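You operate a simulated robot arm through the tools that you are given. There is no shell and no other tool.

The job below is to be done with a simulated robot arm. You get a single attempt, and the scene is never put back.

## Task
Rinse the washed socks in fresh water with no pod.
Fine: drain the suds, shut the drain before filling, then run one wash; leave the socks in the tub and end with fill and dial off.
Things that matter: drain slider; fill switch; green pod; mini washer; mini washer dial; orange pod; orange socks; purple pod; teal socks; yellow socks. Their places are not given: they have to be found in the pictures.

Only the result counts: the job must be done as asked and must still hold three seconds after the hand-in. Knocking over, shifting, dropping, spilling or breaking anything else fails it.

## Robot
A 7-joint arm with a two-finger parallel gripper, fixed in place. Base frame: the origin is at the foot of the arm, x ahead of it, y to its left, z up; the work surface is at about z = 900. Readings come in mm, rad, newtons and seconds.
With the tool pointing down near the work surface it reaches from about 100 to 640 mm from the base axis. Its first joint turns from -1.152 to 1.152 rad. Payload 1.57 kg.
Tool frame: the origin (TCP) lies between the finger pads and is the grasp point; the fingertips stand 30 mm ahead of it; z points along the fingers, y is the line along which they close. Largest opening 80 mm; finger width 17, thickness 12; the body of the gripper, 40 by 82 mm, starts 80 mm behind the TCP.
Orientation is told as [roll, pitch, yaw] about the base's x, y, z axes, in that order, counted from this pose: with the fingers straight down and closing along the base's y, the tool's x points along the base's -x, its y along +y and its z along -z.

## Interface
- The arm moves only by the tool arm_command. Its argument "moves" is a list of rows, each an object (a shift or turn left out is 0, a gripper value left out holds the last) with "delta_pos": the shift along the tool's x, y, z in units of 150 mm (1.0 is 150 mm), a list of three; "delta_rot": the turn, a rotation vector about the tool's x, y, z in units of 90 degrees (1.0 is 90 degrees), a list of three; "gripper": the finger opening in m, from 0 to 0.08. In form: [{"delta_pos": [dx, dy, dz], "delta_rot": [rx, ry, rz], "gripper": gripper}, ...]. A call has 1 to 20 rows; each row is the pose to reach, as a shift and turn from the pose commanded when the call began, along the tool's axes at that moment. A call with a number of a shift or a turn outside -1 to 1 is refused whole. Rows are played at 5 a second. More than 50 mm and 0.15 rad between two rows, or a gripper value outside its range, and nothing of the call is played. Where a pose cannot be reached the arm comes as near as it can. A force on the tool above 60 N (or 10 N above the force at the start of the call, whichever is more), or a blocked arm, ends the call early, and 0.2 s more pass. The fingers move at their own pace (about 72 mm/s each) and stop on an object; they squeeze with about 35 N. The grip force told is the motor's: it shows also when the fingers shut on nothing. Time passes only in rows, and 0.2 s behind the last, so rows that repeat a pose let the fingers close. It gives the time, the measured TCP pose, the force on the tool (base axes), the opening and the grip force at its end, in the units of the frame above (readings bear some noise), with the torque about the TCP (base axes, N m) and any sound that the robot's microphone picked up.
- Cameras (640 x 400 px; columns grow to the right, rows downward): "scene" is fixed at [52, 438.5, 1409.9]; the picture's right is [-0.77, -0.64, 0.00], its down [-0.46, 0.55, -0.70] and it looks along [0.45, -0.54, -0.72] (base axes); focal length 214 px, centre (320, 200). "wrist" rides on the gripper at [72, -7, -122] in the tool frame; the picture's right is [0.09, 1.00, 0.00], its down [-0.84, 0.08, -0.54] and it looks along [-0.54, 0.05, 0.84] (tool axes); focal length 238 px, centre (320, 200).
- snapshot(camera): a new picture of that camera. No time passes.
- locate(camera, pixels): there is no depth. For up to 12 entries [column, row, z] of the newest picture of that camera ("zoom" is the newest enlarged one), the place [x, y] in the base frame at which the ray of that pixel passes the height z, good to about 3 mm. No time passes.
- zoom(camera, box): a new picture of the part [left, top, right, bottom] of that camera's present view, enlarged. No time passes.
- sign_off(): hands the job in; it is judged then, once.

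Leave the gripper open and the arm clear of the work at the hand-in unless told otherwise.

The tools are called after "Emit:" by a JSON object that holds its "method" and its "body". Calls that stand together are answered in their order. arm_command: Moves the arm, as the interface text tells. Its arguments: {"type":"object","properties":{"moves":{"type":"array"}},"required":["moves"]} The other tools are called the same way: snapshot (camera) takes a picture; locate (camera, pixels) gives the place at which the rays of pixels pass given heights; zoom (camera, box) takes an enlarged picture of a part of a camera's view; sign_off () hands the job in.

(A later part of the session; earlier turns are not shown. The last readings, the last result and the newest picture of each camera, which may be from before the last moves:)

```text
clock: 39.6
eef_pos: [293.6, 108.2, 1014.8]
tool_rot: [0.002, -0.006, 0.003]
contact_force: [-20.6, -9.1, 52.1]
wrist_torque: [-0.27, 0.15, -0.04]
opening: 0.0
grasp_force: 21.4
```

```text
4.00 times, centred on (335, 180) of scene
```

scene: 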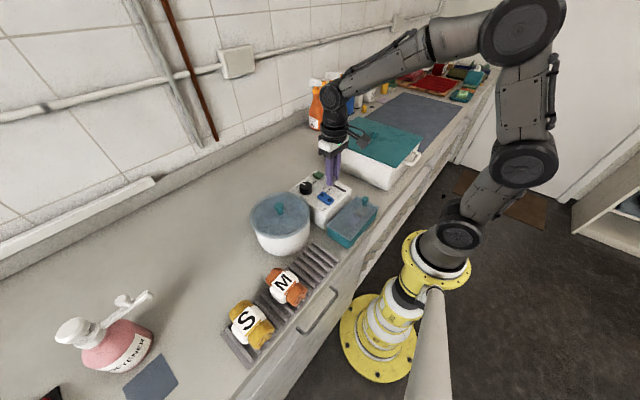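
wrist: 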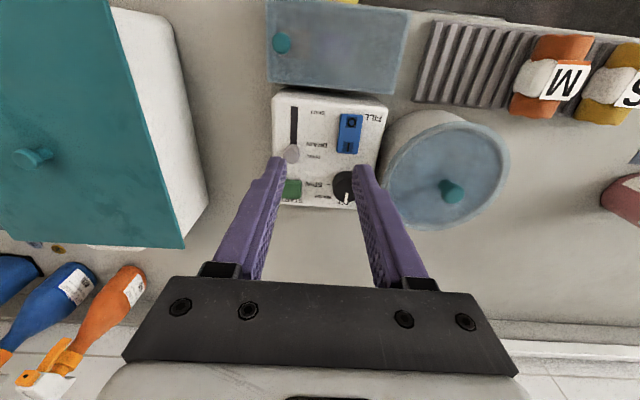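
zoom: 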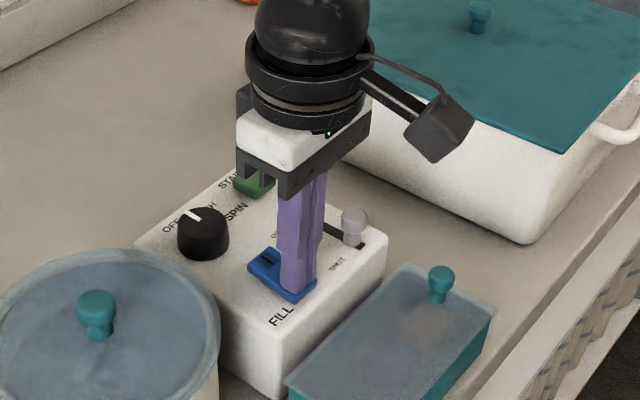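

It looks toggled, with the I end raised. I'll lift and look at the waterline.

Emit:
{"method": "arm_command", "body": {"moves": [{"delta_pos": [0.0, 0, -0.1], "gripper": 0.0}, {"delta_pos": [0, 0, -0.4], "gripper": 0.0}, {"delta_pos": [0, 0, -0.68], "gripper": 0.0}, {"delta_pos": [0, 0, -0.68], "gripper": 0.0}]}}

Emit:
{"method": "zoom", "body": {"camera": "wrist", "box": [370, 180, 450, 230]}}

Emit:
{"method": "zoom", "body": {"camera": "wrist", "box": [250, 60, 500, 230]}}

Emit:
{"method": "zoom", "body": {"camera": "scene", "box": [270, 130, 400, 230]}}

```text
clock: 40.6
eef_pos: [294.1, 109.4, 1113.1]
tool_rot: [-0.001, 0.0, 0.001]
contact_force: [0.5, 1.0, -0.3]
wrist_torque: [-0.03, -0.03, -0.03]
opening: 0.2
grasp_force: 21.2
```

```text
8.00 times, centred on (410, 205) of wrist
```

zoom: 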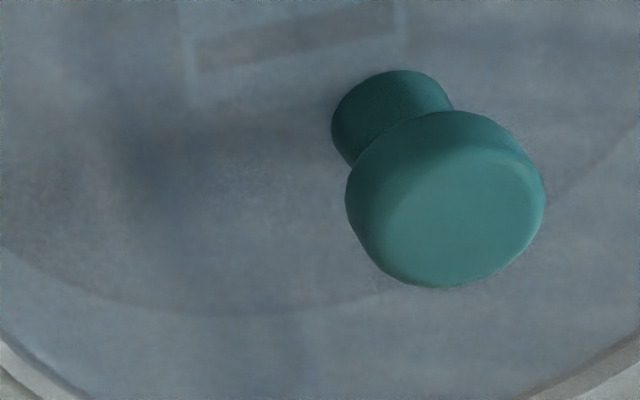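

```text
2.35 times, centred on (375, 145) of wrist
```

zoom: 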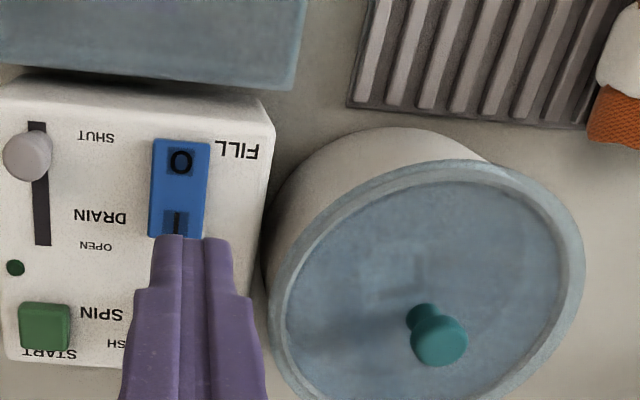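

```text
4.00 times, centred on (335, 180) of scene
```

zoom: 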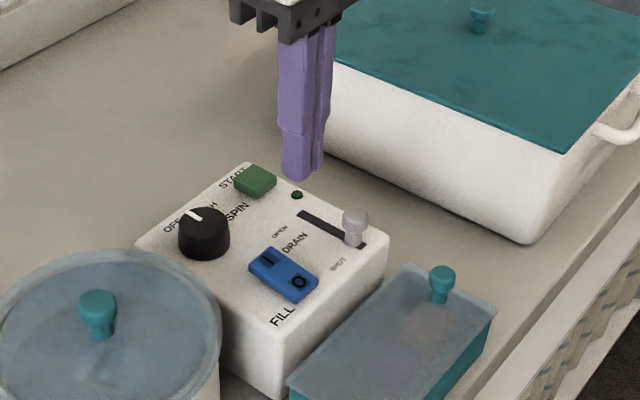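

Fill is at O, and the waterline has merged with the dark ring. I'll check from the same vantage over the tub as my reference picture.

Emit:
{"method": "arm_command", "body": {"moves": [{"delta_pos": [-0.06, 0.19, -0.1], "gripper": 0.0}, {"delta_pos": [-0.12, 0.38, -0.2], "gripper": 0.0}, {"delta_pos": [-0.18, 0.57, -0.3], "gripper": 0.04}, {"delta_pos": [-0.238, 0.753, -0.427], "gripper": 0.08}, {"delta_pos": [-0.238, 0.753, -0.427], "gripper": 0.08}]}}

Emit:
{"method": "zoom", "body": {"camera": "wrist", "box": [230, 50, 410, 190]}}

Emit:
{"method": "zoom", "body": {"camera": "wrist", "box": [280, 60, 400, 140]}}

```text
clock: 41.8
eef_pos: [328.3, 220.4, 1176.9]
tool_rot: [0.001, 0.001, 0.0]
contact_force: [-0.5, -0.6, -0.3]
wrist_torque: [-0.02, 0.0, -0.02]
opening: 80.1
grasp_force: 0.1
```

```text
2.86 times, centred on (320, 120) of wrist
```

zoom: 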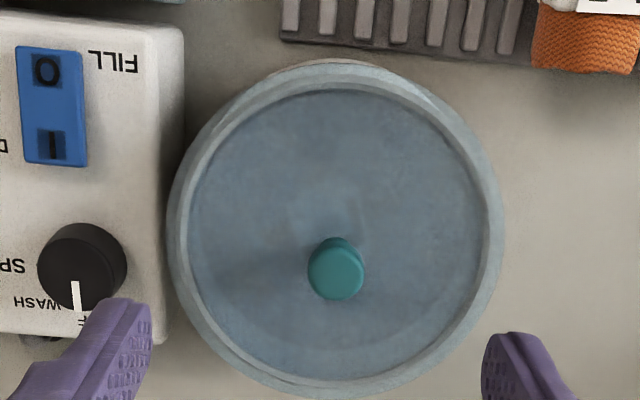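

```text
5.00 times, centred on (340, 100) of wrist
```

zoom: 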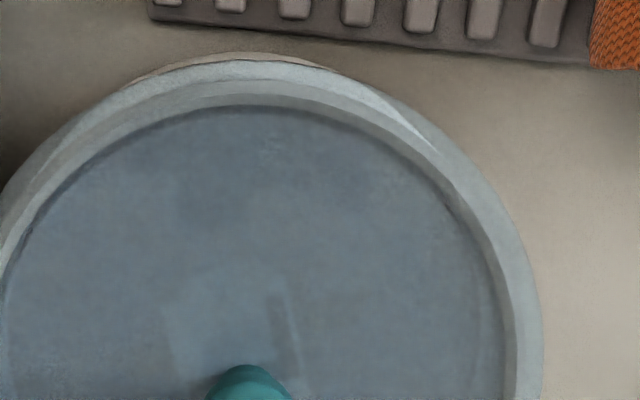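

The tub interior is now noticeably bluer and smoother than the drained reference, so the fresh water is in. Next is the dial. I'll move to get a clean close-up with the gripper open.

Emit:
{"method": "arm_command", "body": {"moves": [{"delta_pos": [-0.11, -0.184, 0.09], "gripper": 0.06}, {"delta_pos": [-0.22, -0.367, 0.19], "gripper": 0.06}, {"delta_pos": [-0.33, -0.55, 0.28], "gripper": 0.06}, {"delta_pos": [-0.445, -0.735, 0.38], "gripper": 0.06}, {"delta_pos": [-0.445, -0.735, 0.38], "gripper": 0.06}]}}

Emit:
{"method": "zoom", "body": {"camera": "wrist", "box": [240, 60, 400, 160]}}

Emit:
{"method": "zoom", "body": {"camera": "scene", "box": [280, 165, 344, 205]}}

```text
clock: 43.0
eef_pos: [395.6, 112.5, 1119.5]
tool_rot: [-0.002, 0.0, 0.002]
contact_force: [0.3, 0.2, -0.4]
wrist_torque: [-0.03, 0.0, 0.03]
opening: 60.1
grasp_force: 0.1
```

```text
4.00 times, centred on (320, 110) of wrist
```

zoom: 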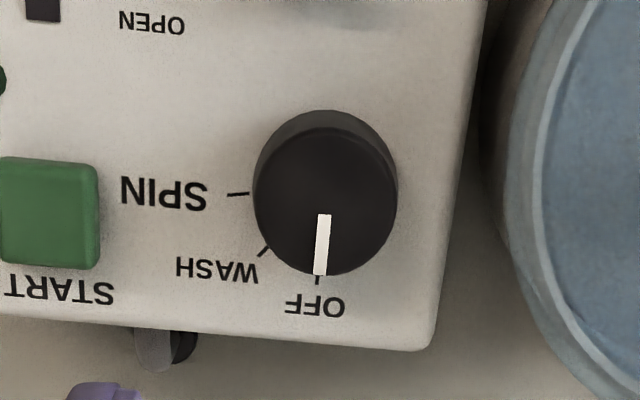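

```text
10.00 times, centred on (312, 185) of scene
```

zoom: 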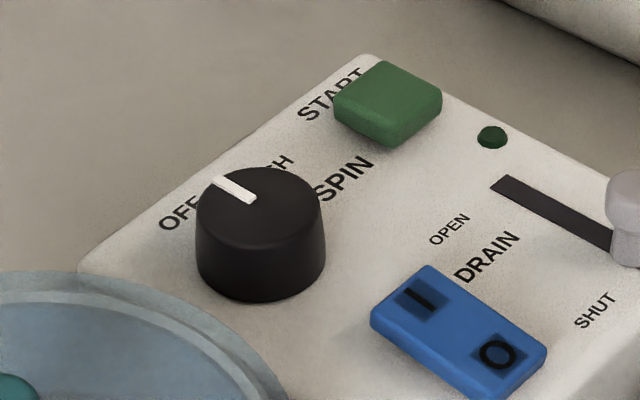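

Emit:
{"method": "zoom", "body": {"camera": "wrist", "box": [240, 60, 400, 160]}}

Emit:
{"method": "locate", "body": {"camera": "zoom", "pixels": [[317, 281, 977], [264, 250, 977], [238, 194, 977], [325, 203, 1000], [325, 203, 1005], [398, 203, 1000], [253, 203, 1000], [320, 275, 1000], [325, 130, 1000], [325, 215, 1000], [50, 212, 990], [325, 190, 977]]}}

```text
4.00 times, centred on (320, 110) of wrist
```

zoom: 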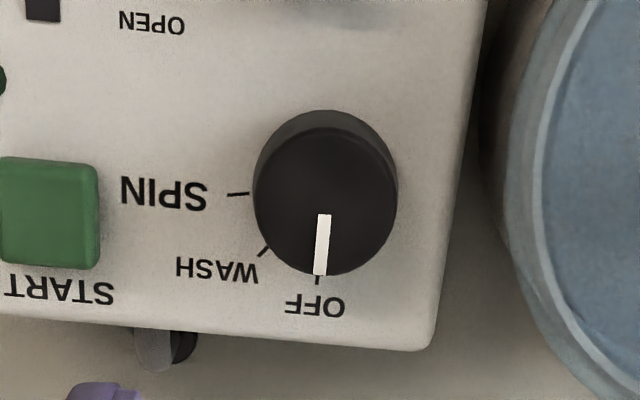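

```text
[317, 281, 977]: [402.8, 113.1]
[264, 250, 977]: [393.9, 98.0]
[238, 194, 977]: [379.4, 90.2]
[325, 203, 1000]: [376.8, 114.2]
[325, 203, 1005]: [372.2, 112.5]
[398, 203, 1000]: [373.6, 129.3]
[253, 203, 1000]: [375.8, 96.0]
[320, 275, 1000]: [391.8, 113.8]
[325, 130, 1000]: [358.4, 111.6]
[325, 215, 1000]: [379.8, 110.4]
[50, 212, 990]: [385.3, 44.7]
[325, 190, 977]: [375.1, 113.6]
```

The dial centre is about (376,112.5), diameter about 34 mm, and WASH is 45° clockwise from OFF (seen from above). To keep the fingers away from the tub rim I'll turn the gripper 90° counter-clockwise so it closes along x, while moving above the dial.

Emit:
{"method": "arm_command", "body": {"moves": [{"delta_pos": [0.03, 0, 0], "delta_rot": [0, 0, -0.085], "gripper": 0.05}, {"delta_pos": [0.06, 0, 0], "delta_rot": [0, 0, -0.17], "gripper": 0.05}, {"delta_pos": [0.09, 0, 0], "delta_rot": [0, 0, -0.255], "gripper": 0.05}, {"delta_pos": [0.13, 0, 0], "delta_rot": [0, 0, -0.34], "gripper": 0.05}, {"delta_pos": [0.13, 0, 0], "delta_rot": [0, 0, -0.425], "gripper": 0.05}, {"delta_pos": [0.13, 0, 0], "delta_rot": [0, 0, -0.51], "gripper": 0.05}, {"delta_pos": [0.13, 0, 0], "delta_rot": [0, 0, -0.595], "gripper": 0.05}, {"delta_pos": [0.13, 0, 0], "delta_rot": [0, 0, -0.68], "gripper": 0.05}, {"delta_pos": [0.13, 0, 0], "delta_rot": [0, 0, -0.765], "gripper": 0.05}, {"delta_pos": [0.13, 0, 0], "delta_rot": [0, 0, -0.85], "gripper": 0.05}, {"delta_pos": [0.13, 0, 0], "delta_rot": [0, 0, -0.93], "gripper": 0.05}, {"delta_pos": [0.13, 0, 0], "delta_rot": [0, 0, -1.0], "gripper": 0.05}, {"delta_pos": [0.13, 0, 0], "delta_rot": [0, 0, -1.0], "gripper": 0.05}]}}

Emit:
{"method": "snapshot", "body": {"camera": "wrist"}}

Emit:
{"method": "zoom", "body": {"camera": "scene", "box": [250, 120, 380, 220]}}

```text
clock: 45.8
eef_pos: [373.9, 111.4, 1120.0]
tool_rot: [0.0, -0.001, 1.573]
contact_force: [-0.7, 0.0, 0.5]
wrist_torque: [-0.01, 0.01, 0.03]
opening: 50.0
grasp_force: 0.0
```

```text
taken
```

wrist: 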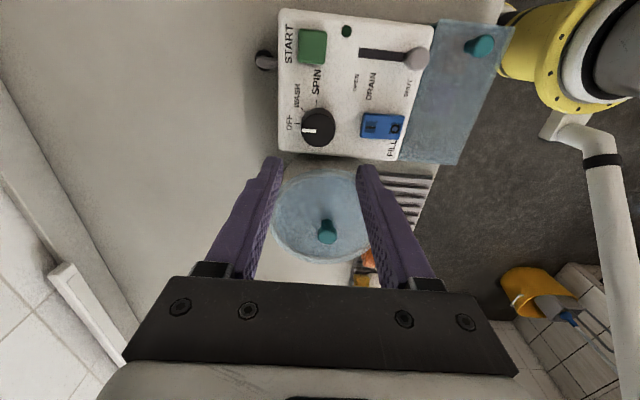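

```text
4.00 times, centred on (315, 170) of scene
```

zoom: 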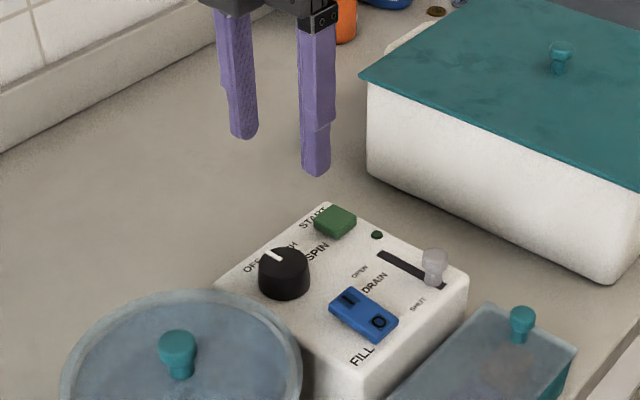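

Emit:
{"method": "zoom", "body": {"camera": "wrist", "box": [270, 80, 366, 160]}}

Emit:
{"method": "locate", "body": {"camera": "wrist", "pixels": [[318, 128, 1000], [302, 128, 1000], [335, 128, 1000]]}}

```text
5.00 times, centred on (318, 120) of wrist
```

zoom: 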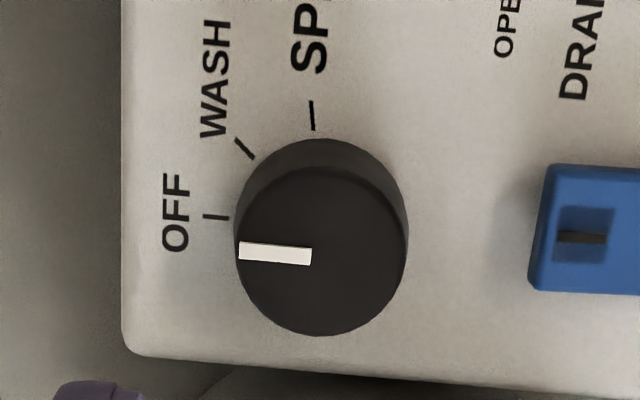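

```text
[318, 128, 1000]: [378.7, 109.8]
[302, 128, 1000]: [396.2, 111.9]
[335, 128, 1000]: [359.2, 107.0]
```

The dial centre is refined to about (377,112). I'll descend with a 46 mm opening to TCP z≈1016, then close on it.

Emit:
{"method": "arm_command", "body": {"moves": [{"delta_pos": [-0.004, -0.02, 0.25], "gripper": 0.046}, {"delta_pos": [-0.004, -0.02, 0.45], "gripper": 0.046}, {"delta_pos": [-0.004, -0.02, 0.58], "gripper": 0.046}, {"delta_pos": [-0.004, -0.02, 0.69], "gripper": 0.046}, {"delta_pos": [-0.004, -0.02, 0.69], "gripper": 0.046}]}}

Emit:
{"method": "zoom", "body": {"camera": "scene", "box": [250, 120, 380, 220]}}

Emit:
{"method": "zoom", "body": {"camera": "wrist", "box": [240, 80, 400, 180]}}

```text
clock: 47.0
eef_pos: [377.7, 111.5, 1017.4]
tool_rot: [0.001, -0.001, 1.57]
contact_force: [0.0, 0.2, -0.4]
wrist_torque: [0.0, 0.01, 0.02]
opening: 46.1
grasp_force: 0.0
```

```text
4.00 times, centred on (315, 170) of scene
```

zoom: 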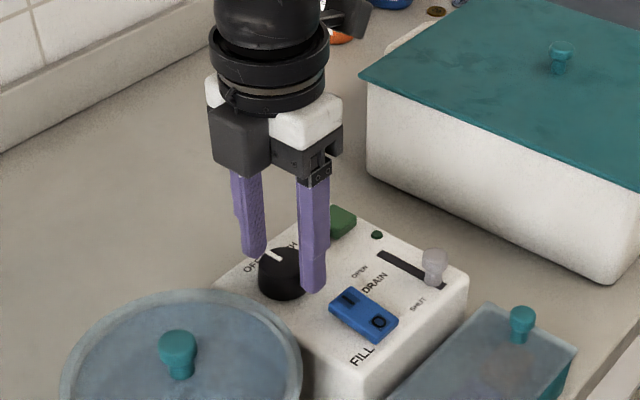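

```text
4.00 times, centred on (320, 130) of wrist
```

zoom: 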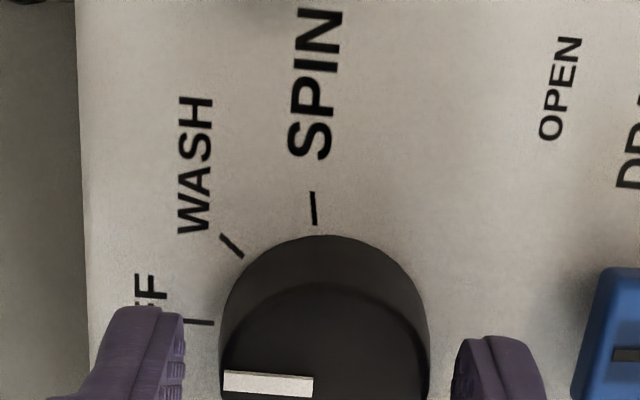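

The fingers straddle the dial nicely. Closing now.

Emit:
{"method": "arm_command", "body": {"moves": [{"gripper": 0.025}, {"gripper": 0.025}, {"gripper": 0.025}]}}

Emit:
{"method": "zoom", "body": {"camera": "wrist", "box": [240, 80, 400, 180]}}

```text
clock: 47.8
eef_pos: [377.5, 111.6, 1016.9]
tool_rot: [0.002, -0.001, 1.571]
contact_force: [-5.7, -0.3, 0.6]
wrist_torque: [0.12, 0.23, -0.03]
opening: 36.0
grasp_force: 43.5
```

```text
4.00 times, centred on (320, 130) of wrist
```

zoom: 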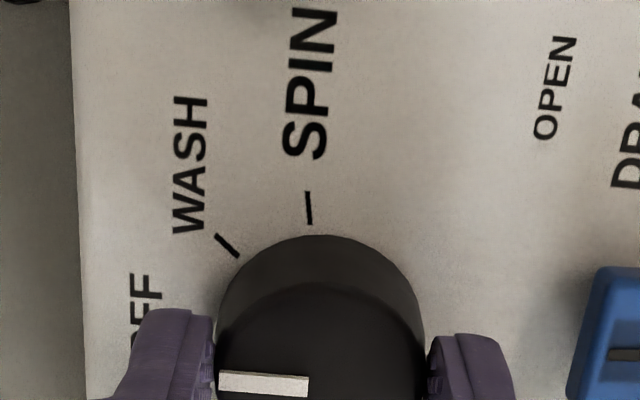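

The dial is gripped at 36 mm. I'll rotate 45° clockwise (tool z +0.5) to WASH.

Emit:
{"method": "arm_command", "body": {"moves": [{"delta_rot": [0, 0, 0.085], "gripper": 0.025}, {"delta_rot": [0, 0, 0.17], "gripper": 0.025}, {"delta_rot": [0, 0, 0.255], "gripper": 0.025}, {"delta_rot": [0, 0, 0.34], "gripper": 0.025}, {"delta_rot": [0, 0, 0.425], "gripper": 0.025}, {"delta_rot": [0, 0, 0.5], "gripper": 0.025}, {"delta_rot": [0, 0, 0.5], "gripper": 0.025}]}}

Emit:
{"method": "zoom", "body": {"camera": "wrist", "box": [240, 80, 400, 180]}}

Emit:
{"method": "zoom", "body": {"camera": "scene", "box": [280, 165, 344, 205]}}

```text
clock: 49.4
eef_pos: [377.5, 112.5, 1017.9]
tool_rot: [0.003, 0.005, 0.784]
contact_force: [-25.1, 6.3, 13.5]
wrist_torque: [0.76, 0.36, -0.02]
opening: 36.4
grasp_force: 42.7
```

```text
4.00 times, centred on (320, 130) of wrist
```

zoom: 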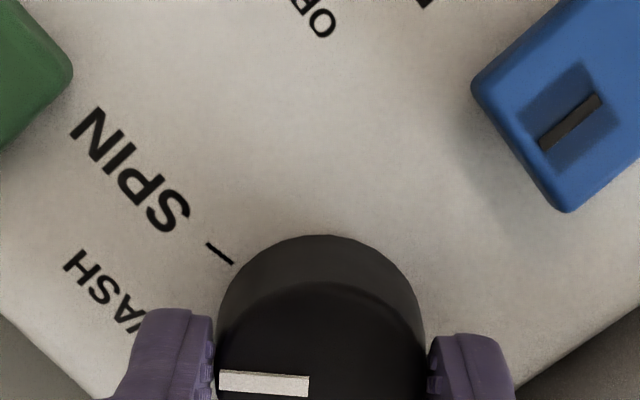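

```text
10.00 times, centred on (312, 185) of scene
```

zoom: 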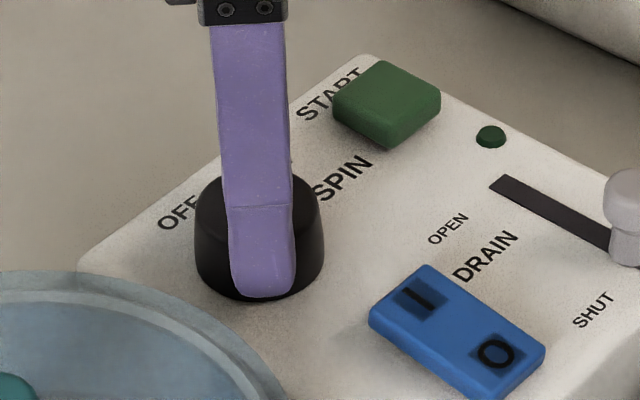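

The dial turned with the gripper and now points at WASH. I'll open, rise, and look.

Emit:
{"method": "arm_command", "body": {"moves": [{"gripper": 0.048}, {"gripper": 0.048}, {"delta_pos": [0, 0, -0.15], "gripper": 0.048}, {"delta_pos": [0, 0, -0.4], "gripper": 0.048}, {"delta_pos": [0.1, -0.12, -0.5], "gripper": 0.0}, {"delta_pos": [0.2, -0.25, -0.5], "gripper": 0.0}, {"delta_pos": [0.29, -0.37, -0.5], "gripper": 0.0}, {"delta_pos": [0.29, -0.37, -0.5], "gripper": 0.0}]}}

Emit:
{"method": "zoom", "body": {"camera": "scene", "box": [270, 140, 366, 200]}}

Emit:
{"method": "zoom", "body": {"camera": "wrist", "box": [240, 60, 400, 180]}}

```text
clock: 51.2
eef_pos: [388.1, 41.2, 1091.2]
tool_rot: [0.001, 0.0, 0.789]
contact_force: [-0.4, 0.7, 0.1]
wrist_torque: [-0.01, 0.0, 0.01]
opening: 0.0
grasp_force: 21.2
```

```text
6.67 times, centred on (318, 170) of scene
```

zoom: 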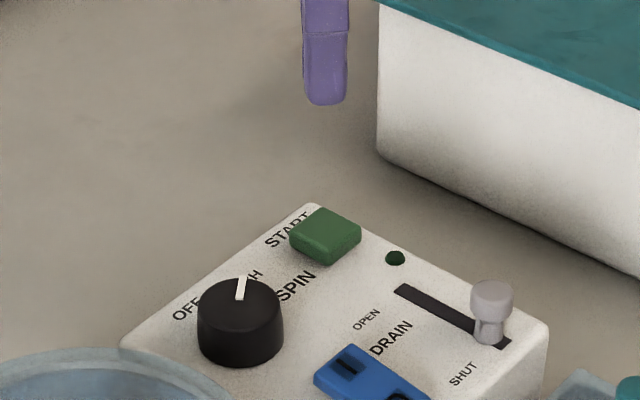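

```text
3.33 times, centred on (320, 120) of wrist
```

zoom: 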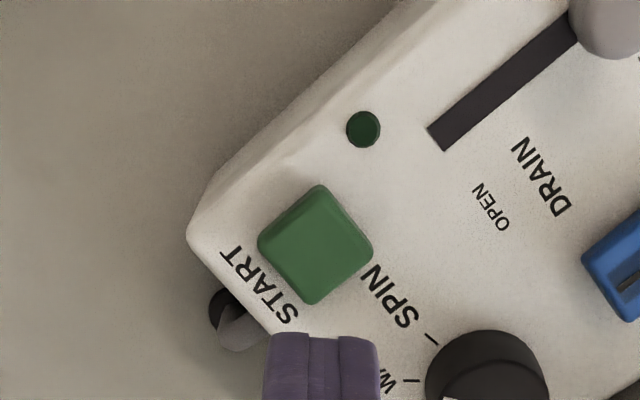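

Emit:
{"method": "locate", "body": {"camera": "zoom", "pixels": [[316, 240, 987], [316, 240, 990], [257, 243, 987], [373, 247, 987], [318, 186, 987]]}}

```text
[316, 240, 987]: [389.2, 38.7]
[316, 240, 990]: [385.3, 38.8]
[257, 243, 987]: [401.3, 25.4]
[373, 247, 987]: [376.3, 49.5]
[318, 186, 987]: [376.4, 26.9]
```

START's centre is about (387,39), nearly under the fingertips. I'll press straight down in small steps.

Emit:
{"method": "arm_command", "body": {"moves": [{"delta_pos": [0.009, -0.009, 0.22], "gripper": 0.0}, {"delta_pos": [0.009, -0.009, 0.43], "gripper": 0.0}, {"delta_pos": [0.009, -0.009, 0.46], "gripper": 0.0}, {"delta_pos": [0.009, -0.009, 0.48], "gripper": 0.0}, {"delta_pos": [0.009, -0.009, 0.5], "gripper": 0.0}, {"delta_pos": [0.009, -0.009, 0.515], "gripper": 0.0}, {"delta_pos": [0.009, -0.009, 0.53], "gripper": 0.0}]}}

Emit:
{"method": "zoom", "body": {"camera": "scene", "box": [270, 140, 366, 200]}}

Emit:
{"method": "zoom", "body": {"camera": "wrist", "box": [240, 60, 400, 180]}}

```text
clock: 52.8
eef_pos: [386.6, 39.8, 1011.4]
tool_rot: [0.001, -0.003, 0.784]
contact_force: [-0.8, 0.4, 6.0]
wrist_torque: [0.03, 0.05, 0.01]
opening: 0.0
grasp_force: 21.5
heard: click
```

```text
6.67 times, centred on (318, 170) of scene
```

zoom: 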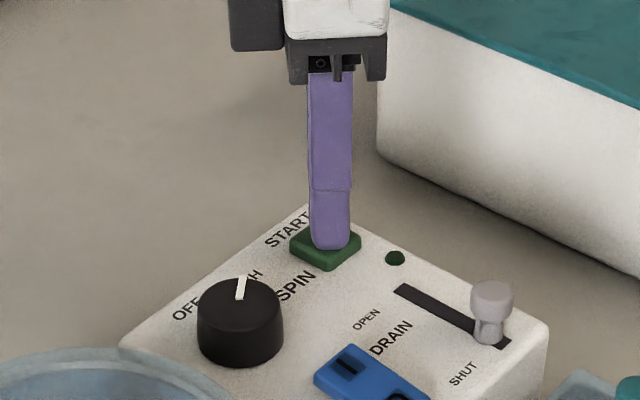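

```text
3.33 times, centred on (320, 120) of wrist
```

zoom: 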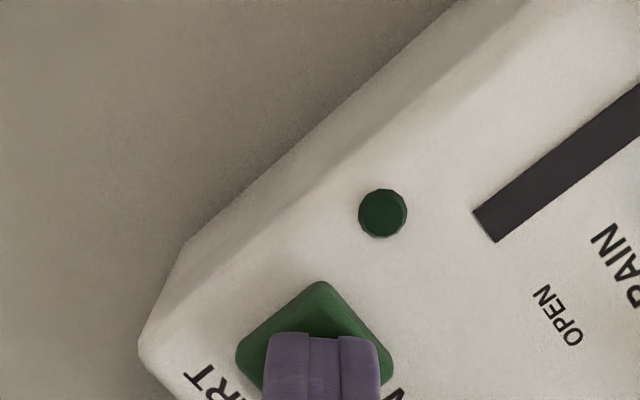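

A click was heard and the button is down. I'll lift straight up and look at the lamp.

Emit:
{"method": "arm_command", "body": {"moves": [{"delta_pos": [0, 0, -0.1], "gripper": 0.0}, {"delta_pos": [0, 0, -0.35], "gripper": 0.0}, {"delta_pos": [0, 0, -0.55], "gripper": 0.0}]}}

Emit:
{"method": "zoom", "body": {"camera": "scene", "box": [270, 140, 366, 200]}}

Emit:
{"method": "snapshot", "body": {"camera": "wrist"}}

```text
clock: 53.6
eef_pos: [387.8, 37.2, 1093.6]
tool_rot: [0.0, 0.0, 0.786]
contact_force: [0.2, 0.2, -0.1]
wrist_torque: [0.0, -0.01, -0.01]
opening: 0.1
grasp_force: 21.4
```

```text
6.67 times, centred on (318, 170) of scene
```

zoom: 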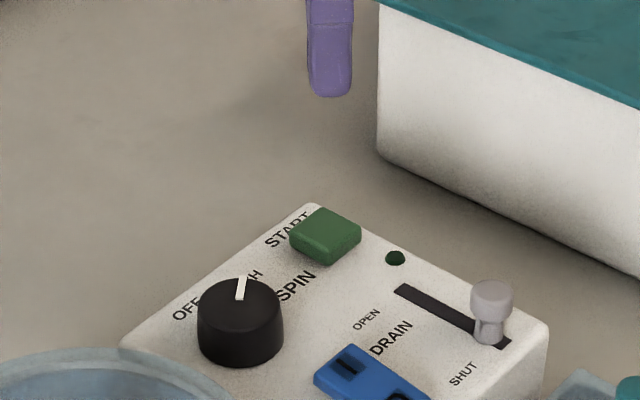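

```text
taken
```

wrist: 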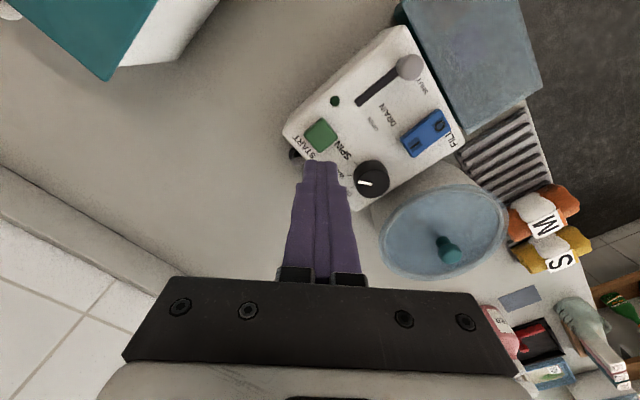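

The lamp is still dark. I'll wait a little, listening for any sound and watching the lamp and the tub.

Emit:
{"method": "arm_command", "body": {"moves": [{"gripper": 0.0}, {"gripper": 0.0}, {"gripper": 0.0}, {"gripper": 0.0}, {"gripper": 0.0}, {"gripper": 0.0}, {"gripper": 0.0}, {"gripper": 0.0}, {"gripper": 0.0}, {"gripper": 0.0}]}}

Emit:
{"method": "zoom", "body": {"camera": "wrist", "box": [280, 20, 520, 280]}}

Emit:
{"method": "arm_command", "body": {"moves": [{"gripper": 0.0}, {"gripper": 0.0}, {"gripper": 0.0}, {"gripper": 0.0}, {"gripper": 0.0}, {"gripper": 0.0}, {"gripper": 0.0}, {"gripper": 0.0}, {"gripper": 0.0}, {"gripper": 0.0}]}}

Emit:
{"method": "zoom", "body": {"camera": "wrist", "box": [280, 20, 520, 280]}}

```text
clock: 55.8
eef_pos: [389.4, 37.6, 1092.3]
tool_rot: [0.0, 0.002, 0.786]
contact_force: [-0.1, 0.3, 0.2]
wrist_torque: [-0.02, 0.03, -0.03]
opening: 0.0
grasp_force: 21.3
```

```text
1.54 times, centred on (400, 150) of wrist
```

zoom: 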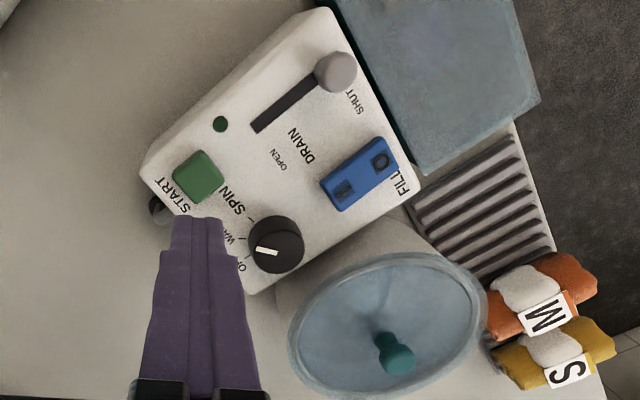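

```text
clock: 58.0
eef_pos: [388.1, 37.5, 1094.0]
tool_rot: [0.0, -0.001, 0.785]
contact_force: [0.1, 0.7, -0.1]
wrist_torque: [0.03, 0.01, 0.04]
opening: 0.0
grasp_force: 20.9
```

```text
1.54 times, centred on (400, 150) of wrist
```

zoom: 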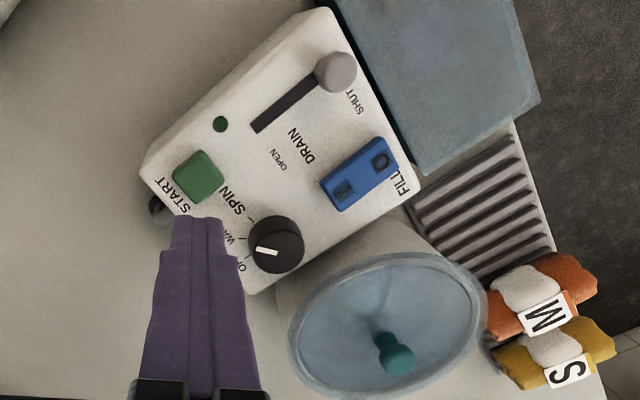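

No sound and the lamp is dark. I'll check whether anything is moving in the tub by comparing two close pictures.

Emit:
{"method": "zoom", "body": {"camera": "wrist", "box": [375, 170, 515, 280]}}

Emit:
{"method": "zoom", "body": {"camera": "wrist", "box": [300, 60, 380, 140]}}

Emit:
{"method": "arm_command", "body": {"moves": [{"gripper": 0.0}, {"gripper": 0.0}, {"gripper": 0.0}]}}

Emit:
{"method": "zoom", "body": {"camera": "wrist", "box": [375, 170, 515, 280]}}

```text
3.64 times, centred on (445, 225) of wrist
```

zoom: 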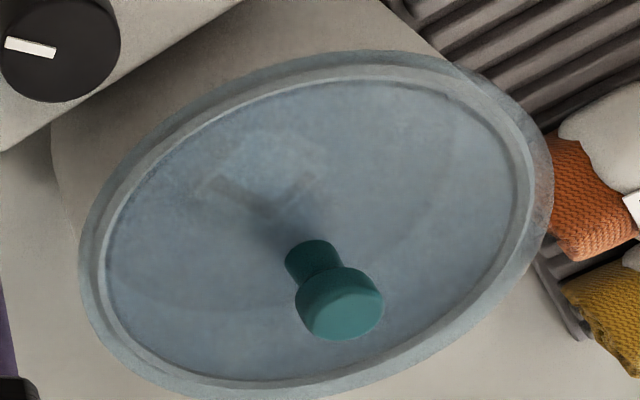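

```text
5.00 times, centred on (340, 100) of wrist
```

zoom: 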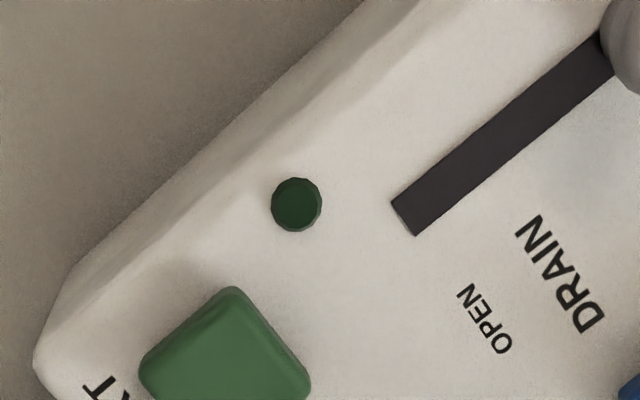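

```text
clock: 58.8
eef_pos: [388.3, 38.1, 1092.3]
tool_rot: [-0.001, -0.001, 0.787]
contact_force: [-0.4, 0.2, -0.7]
wrist_torque: [0.04, 0.0, -0.02]
opening: 0.0
grasp_force: 20.6
```

```text
3.64 times, centred on (445, 225) of wrist
```

zoom: 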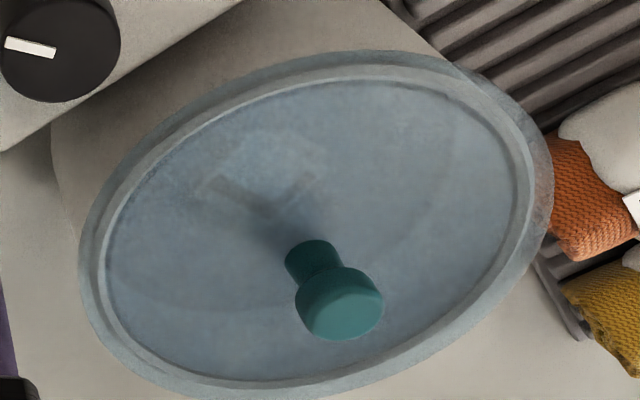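

Nothing is visibly different. I won't press START again hastily, because only one wash may be run. I'll wait longer, listening for an end-of-cycle sound or a change in the lamp.

Emit:
{"method": "arm_command", "body": {"moves": [{"gripper": 0.0}, {"gripper": 0.0}, {"gripper": 0.0}, {"gripper": 0.0}, {"gripper": 0.0}, {"gripper": 0.0}, {"gripper": 0.0}, {"gripper": 0.0}, {"gripper": 0.0}, {"gripper": 0.0}, {"gripper": 0.0}, {"gripper": 0.0}, {"gripper": 0.0}, {"gripper": 0.0}, {"gripper": 0.0}]}}

Emit:
{"method": "zoom", "body": {"camera": "wrist", "box": [280, 20, 520, 280]}}

Emit:
{"method": "arm_command", "body": {"moves": [{"gripper": 0.0}, {"gripper": 0.0}, {"gripper": 0.0}, {"gripper": 0.0}, {"gripper": 0.0}, {"gripper": 0.0}, {"gripper": 0.0}, {"gripper": 0.0}, {"gripper": 0.0}, {"gripper": 0.0}, {"gripper": 0.0}, {"gripper": 0.0}, {"gripper": 0.0}, {"gripper": 0.0}, {"gripper": 0.0}]}}

Emit:
{"method": "zoom", "body": {"camera": "wrist", "box": [280, 20, 520, 280]}}

Emit:
{"method": "arm_command", "body": {"moves": [{"gripper": 0.0}, {"gripper": 0.0}, {"gripper": 0.0}, {"gripper": 0.0}, {"gripper": 0.0}, {"gripper": 0.0}, {"gripper": 0.0}, {"gripper": 0.0}, {"gripper": 0.0}, {"gripper": 0.0}, {"gripper": 0.0}, {"gripper": 0.0}, {"gripper": 0.0}, {"gripper": 0.0}, {"gripper": 0.0}]}}

Emit:
{"method": "zoom", "body": {"camera": "wrist", "box": [280, 20, 520, 280]}}

```text
clock: 62.0
eef_pos: [387.7, 37.2, 1094.4]
tool_rot: [-0.001, 0.0, 0.786]
contact_force: [0.6, -0.1, 0.5]
wrist_torque: [-0.01, 0.02, -0.01]
opening: 0.2
grasp_force: 21.5
```

```text
1.54 times, centred on (400, 150) of wrist
```

zoom: 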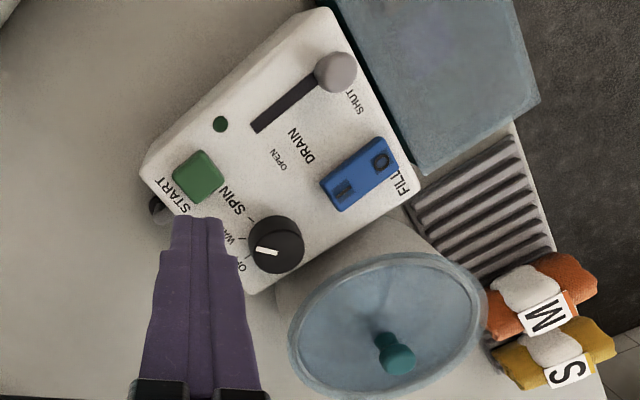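

```text
clock: 65.2
eef_pos: [388.4, 38.4, 1093.4]
tool_rot: [0.0, 0.0, 0.786]
contact_force: [0.1, 0.2, -0.2]
wrist_torque: [-0.01, 0.01, 0.05]
opening: 0.0
grasp_force: 21.0
```

```text
1.54 times, centred on (400, 150) of wrist
```

zoom: 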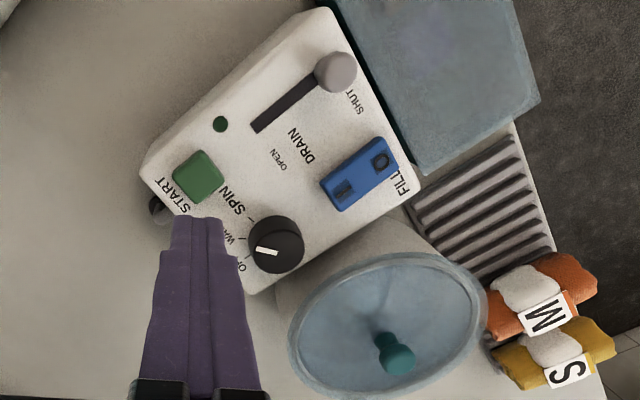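

```text
clock: 68.4
eef_pos: [388.4, 38.4, 1093.6]
tool_rot: [-0.001, -0.001, 0.787]
contact_force: [0.4, -0.2, -0.1]
wrist_torque: [-0.04, 0.0, 0.01]
opening: 0.0
grasp_force: 20.9
```

```text
1.54 times, centred on (400, 150) of wrist
```

zoom: 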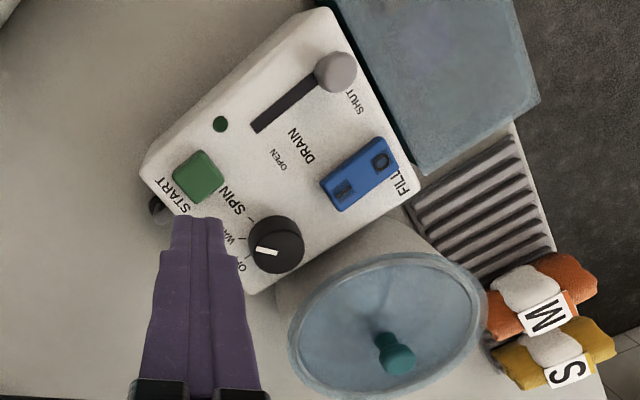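

15 s have passed with no change. Waiting is harmless, so I'll give it more time before deciding whether the cycle started.

Emit:
{"method": "arm_command", "body": {"moves": [{"gripper": 0.0}, {"gripper": 0.0}, {"gripper": 0.0}, {"gripper": 0.0}, {"gripper": 0.0}, {"gripper": 0.0}, {"gripper": 0.0}, {"gripper": 0.0}, {"gripper": 0.0}, {"gripper": 0.0}, {"gripper": 0.0}, {"gripper": 0.0}, {"gripper": 0.0}, {"gripper": 0.0}, {"gripper": 0.0}, {"gripper": 0.0}, {"gripper": 0.0}, {"gripper": 0.0}, {"gripper": 0.0}, {"gripper": 0.0}]}}

Emit:
{"method": "arm_command", "body": {"moves": [{"gripper": 0.0}, {"gripper": 0.0}, {"gripper": 0.0}, {"gripper": 0.0}, {"gripper": 0.0}, {"gripper": 0.0}, {"gripper": 0.0}, {"gripper": 0.0}, {"gripper": 0.0}, {"gripper": 0.0}, {"gripper": 0.0}, {"gripper": 0.0}, {"gripper": 0.0}, {"gripper": 0.0}, {"gripper": 0.0}, {"gripper": 0.0}, {"gripper": 0.0}, {"gripper": 0.0}, {"gripper": 0.0}, {"gripper": 0.0}]}}

Emit:
{"method": "zoom", "body": {"camera": "wrist", "box": [280, 20, 520, 280]}}

Emit:
{"method": "arm_command", "body": {"moves": [{"gripper": 0.0}, {"gripper": 0.0}, {"gripper": 0.0}, {"gripper": 0.0}, {"gripper": 0.0}, {"gripper": 0.0}, {"gripper": 0.0}, {"gripper": 0.0}, {"gripper": 0.0}, {"gripper": 0.0}, {"gripper": 0.0}, {"gripper": 0.0}, {"gripper": 0.0}, {"gripper": 0.0}, {"gripper": 0.0}, {"gripper": 0.0}, {"gripper": 0.0}, {"gripper": 0.0}, {"gripper": 0.0}, {"gripper": 0.0}]}}

Emit:
{"method": "arm_command", "body": {"moves": [{"gripper": 0.0}, {"gripper": 0.0}, {"gripper": 0.0}, {"gripper": 0.0}, {"gripper": 0.0}, {"gripper": 0.0}, {"gripper": 0.0}, {"gripper": 0.0}, {"gripper": 0.0}, {"gripper": 0.0}, {"gripper": 0.0}, {"gripper": 0.0}, {"gripper": 0.0}, {"gripper": 0.0}, {"gripper": 0.0}, {"gripper": 0.0}, {"gripper": 0.0}, {"gripper": 0.0}, {"gripper": 0.0}, {"gripper": 0.0}]}}

Emit:
{"method": "zoom", "body": {"camera": "wrist", "box": [280, 20, 520, 280]}}

```text
clock: 72.6
eef_pos: [388.4, 39.1, 1093.7]
tool_rot: [0.0, -0.001, 0.786]
contact_force: [0.5, -0.8, -0.1]
wrist_torque: [0.0, 0.01, -0.02]
opening: 0.0
grasp_force: 21.0
```

```text
clock: 76.8
eef_pos: [388.1, 38.6, 1094.2]
tool_rot: [0.0, 0.0, 0.783]
contact_force: [-0.8, -0.1, -0.4]
wrist_torque: [-0.01, 0.0, -0.03]
opening: 0.0
grasp_force: 21.3
```

```text
1.54 times, centred on (400, 150) of wrist
```

zoom: 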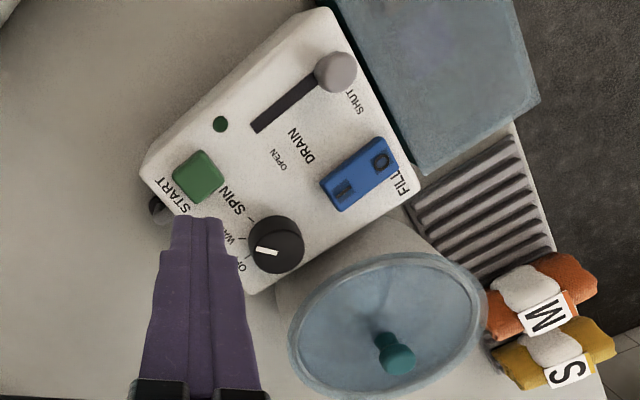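

```text
clock: 81.0
eef_pos: [388.9, 37.8, 1092.6]
tool_rot: [0.001, -0.001, 0.785]
contact_force: [-0.1, -0.3, -0.6]
wrist_torque: [0.0, -0.03, 0.0]
opening: 0.1
grasp_force: 21.1
```

```text
clock: 85.2
eef_pos: [388.8, 37.1, 1093.8]
tool_rot: [0.0, 0.001, 0.785]
contact_force: [-0.3, 0.5, -1.1]
wrist_torque: [0.0, 0.05, 0.0]
opening: 0.0
grasp_force: 21.9
```

```text
1.54 times, centred on (400, 150) of wrist
```

zoom: 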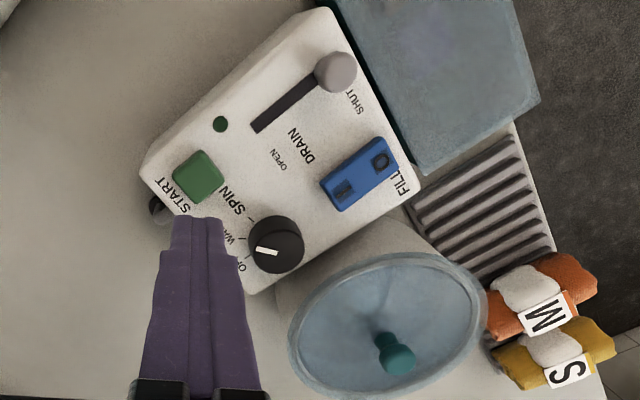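

There's been no sign of a running cycle for 32 s. Before anything else I'll check whether the dial really lines up with WASH.

Emit:
{"method": "zoom", "body": {"camera": "wrist", "box": [330, 140, 410, 220]}}

Emit:
{"method": "zoom", "body": {"camera": "scene", "box": [280, 165, 344, 205]}}

```text
5.00 times, centred on (370, 180) of wrist
```

zoom: 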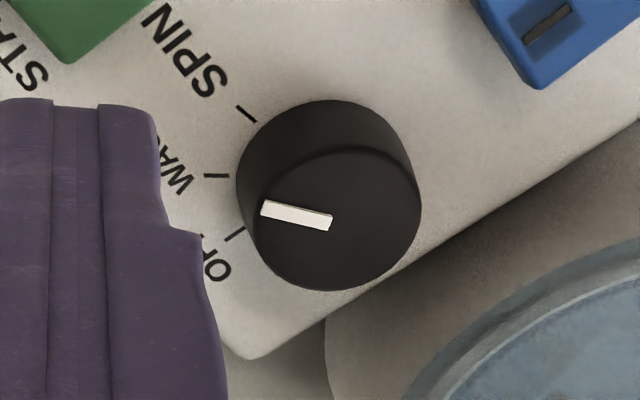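

```text
10.00 times, centred on (312, 185) of scene
```

zoom: 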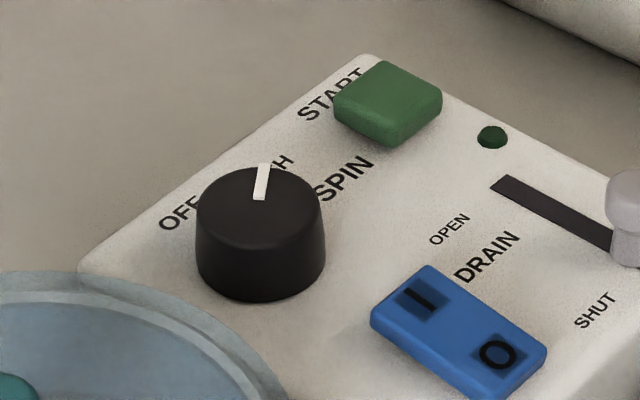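

The pointer is aligned with the WASH tick, the drain is SHUT, and fill is O. Most likely the level was judged too low to start. I'll return to the tub vantage (yaw 0) and compare the water picture.

Emit:
{"method": "arm_command", "body": {"moves": [{"delta_pos": [-0.07, 0.14, -0.1], "delta_rot": [0, 0, 0.085], "gripper": 0.0}, {"delta_pos": [-0.14, 0.28, -0.2], "delta_rot": [0, 0, 0.17], "gripper": 0.0}, {"delta_pos": [-0.21, 0.42, -0.3], "delta_rot": [0, 0, 0.255], "gripper": 0.0}, {"delta_pos": [-0.29, 0.57, -0.4], "delta_rot": [0, 0, 0.34], "gripper": 0.0}, {"delta_pos": [-0.37, 0.73, -0.48], "delta_rot": [0, 0, 0.425], "gripper": 0.04}, {"delta_pos": [-0.47, 0.92, -0.55], "delta_rot": [0, 0, 0.5], "gripper": 0.08}, {"delta_pos": [-0.5, 1.0, -0.557], "delta_rot": [0, 0, 0.5], "gripper": 0.08}, {"delta_pos": [-0.5, 1.0, -0.557], "delta_rot": [0, 0, 0.5], "gripper": 0.08}]}}

Emit:
{"method": "zoom", "body": {"camera": "wrist", "box": [230, 50, 410, 190]}}

```text
clock: 87.0
eef_pos: [333.8, 197.6, 1177.2]
tool_rot: [0.001, 0.0, 0.001]
contact_force: [-0.6, -0.5, -0.4]
wrist_torque: [0.01, -0.01, -0.02]
opening: 79.9
grasp_force: 0.1
```

```text
2.86 times, centred on (320, 120) of wrist
```

zoom: 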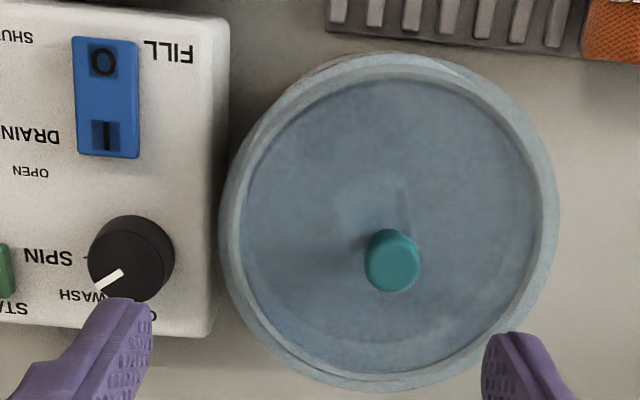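

Emit:
{"method": "zoom", "body": {"camera": "wrist", "box": [290, 120, 400, 190]}}

Emit:
{"method": "zoom", "body": {"camera": "wrist", "box": [330, 60, 400, 180]}}

Emit:
{"method": "locate", "body": {"camera": "wrist", "pixels": [[344, 141, 1000], [344, 175, 1000], [344, 186, 1000], [344, 68, 1000], [395, 120, 1000], [299, 120, 1000], [340, 139, 1040]]}}

```text
5.71 times, centred on (345, 155) of wrist
```

zoom: 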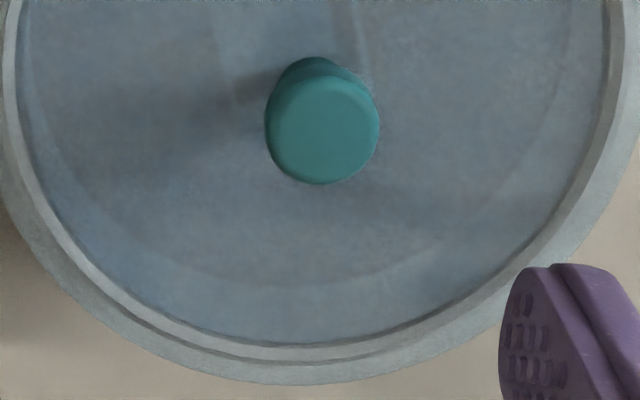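

```text
3.33 times, centred on (365, 120) of wrist
```

zoom: 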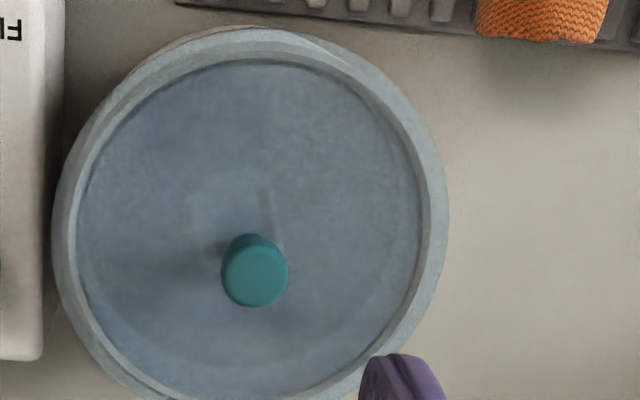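

```text
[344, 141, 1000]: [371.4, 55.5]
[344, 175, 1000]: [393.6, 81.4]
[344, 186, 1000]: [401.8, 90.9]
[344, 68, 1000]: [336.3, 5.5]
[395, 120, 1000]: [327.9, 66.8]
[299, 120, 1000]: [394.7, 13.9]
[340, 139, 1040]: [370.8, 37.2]
```

I'll also compare through the lid from the scene camera against the starting picture.

Emit:
{"method": "zoom", "body": {"camera": "scene", "box": [245, 185, 325, 240]}}

Emit:
{"method": "zoom", "body": {"camera": "scene", "box": [220, 160, 400, 280]}}

```text
7.27 times, centred on (285, 212) of scene
```

zoom: 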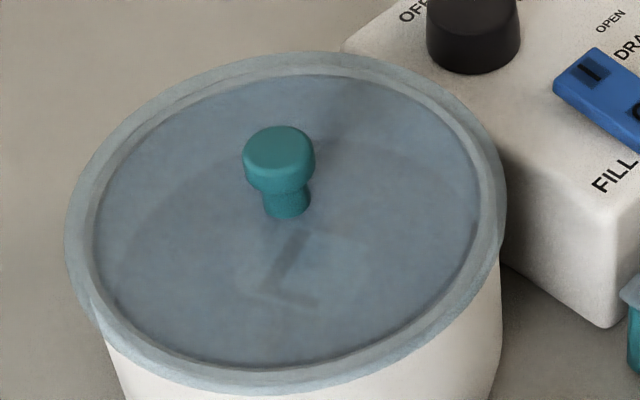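

```text
3.33 times, centred on (310, 220) of scene
```

zoom: 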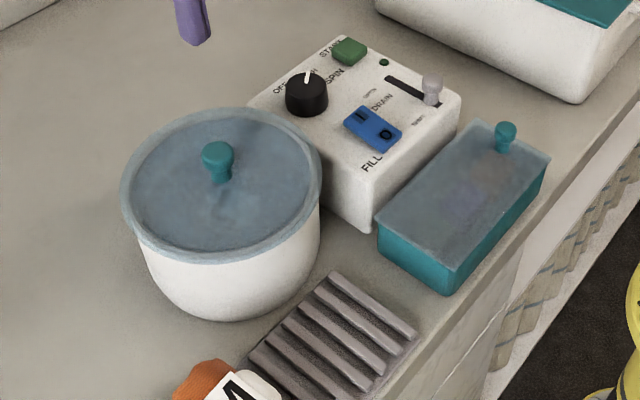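

Emit:
{"method": "locate", "body": {"camera": "scene", "pixels": [[250, 216, 1000], [310.4, 214, 1000], [286.4, 191.6, 1000], [275.4, 238.5, 1000], [286.4, 204.8, 1000], [286.4, 204.8, 980], [286.4, 204.8, 960], [286.4, 204.8, 940], [257.5, 216, 980], [257.5, 216, 960], [304, 208, 980], [304, 208, 960]]}}

Emit:
{"method": "snapshot", "body": {"camera": "wrist"}}

Emit:
{"method": "zoom", "body": {"camera": "scene", "box": [255, 188, 315, 225]}}

```text
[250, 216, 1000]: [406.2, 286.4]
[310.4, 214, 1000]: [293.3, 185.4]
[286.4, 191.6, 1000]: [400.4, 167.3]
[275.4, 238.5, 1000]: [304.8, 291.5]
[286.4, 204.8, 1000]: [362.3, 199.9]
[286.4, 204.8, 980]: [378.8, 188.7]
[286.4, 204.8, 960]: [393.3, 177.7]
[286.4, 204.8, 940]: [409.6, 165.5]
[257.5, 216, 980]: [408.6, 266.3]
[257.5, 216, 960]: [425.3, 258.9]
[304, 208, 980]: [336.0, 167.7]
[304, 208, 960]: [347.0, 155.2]
```

```text
taken
```

wrist: 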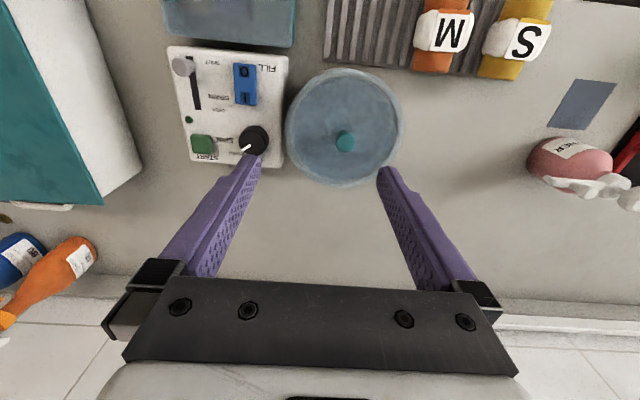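

```text
10.67 times, centred on (285, 206) of scene
```

zoom: 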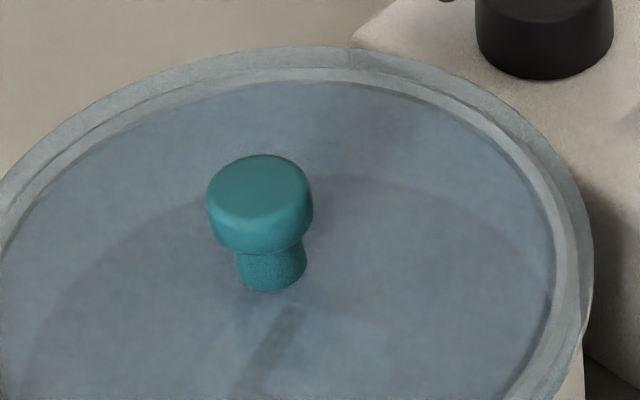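

The darker disc under the lid meets the wall at roughly z≈962, so the tub is about 60 % full. The lamp never lit, so I believe the cycle never started and the level may be just short. I'll switch fill on again for a moment and watch whether the line still rises. First, over the I end at (324,108).

Emit:
{"method": "arm_command", "body": {"moves": [{"delta_pos": [0.016, -0.15, 0.15], "gripper": 0.0}, {"delta_pos": [0.033, -0.3, 0.32], "gripper": 0.0}, {"delta_pos": [0.05, -0.45, 0.5], "gripper": 0.0}, {"delta_pos": [0.065, -0.597, 0.7], "gripper": 0.0}, {"delta_pos": [0.065, -0.597, 0.95], "gripper": 0.0}, {"delta_pos": [0.065, -0.597, 0.95], "gripper": 0.0}]}}

Emit:
{"method": "zoom", "body": {"camera": "wrist", "box": [230, 60, 390, 180]}}

```text
clock: 88.4
eef_pos: [322.1, 107.2, 1035.0]
tool_rot: [0.0, 0.001, -0.001]
contact_force: [-0.3, 0.9, -0.1]
wrist_torque: [0.01, 0.05, -0.03]
opening: 0.0
grasp_force: 21.4
```

```text
3.33 times, centred on (310, 120) of wrist
```

zoom: 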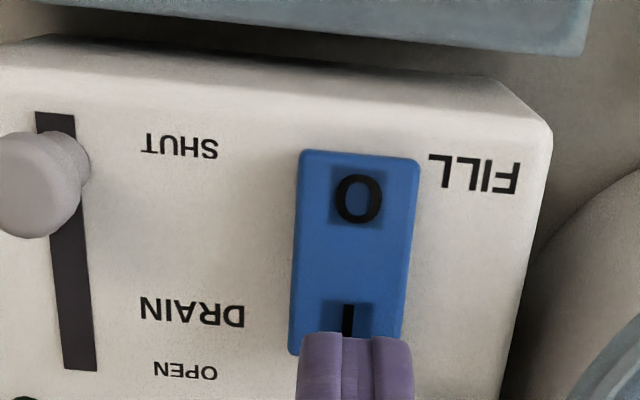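

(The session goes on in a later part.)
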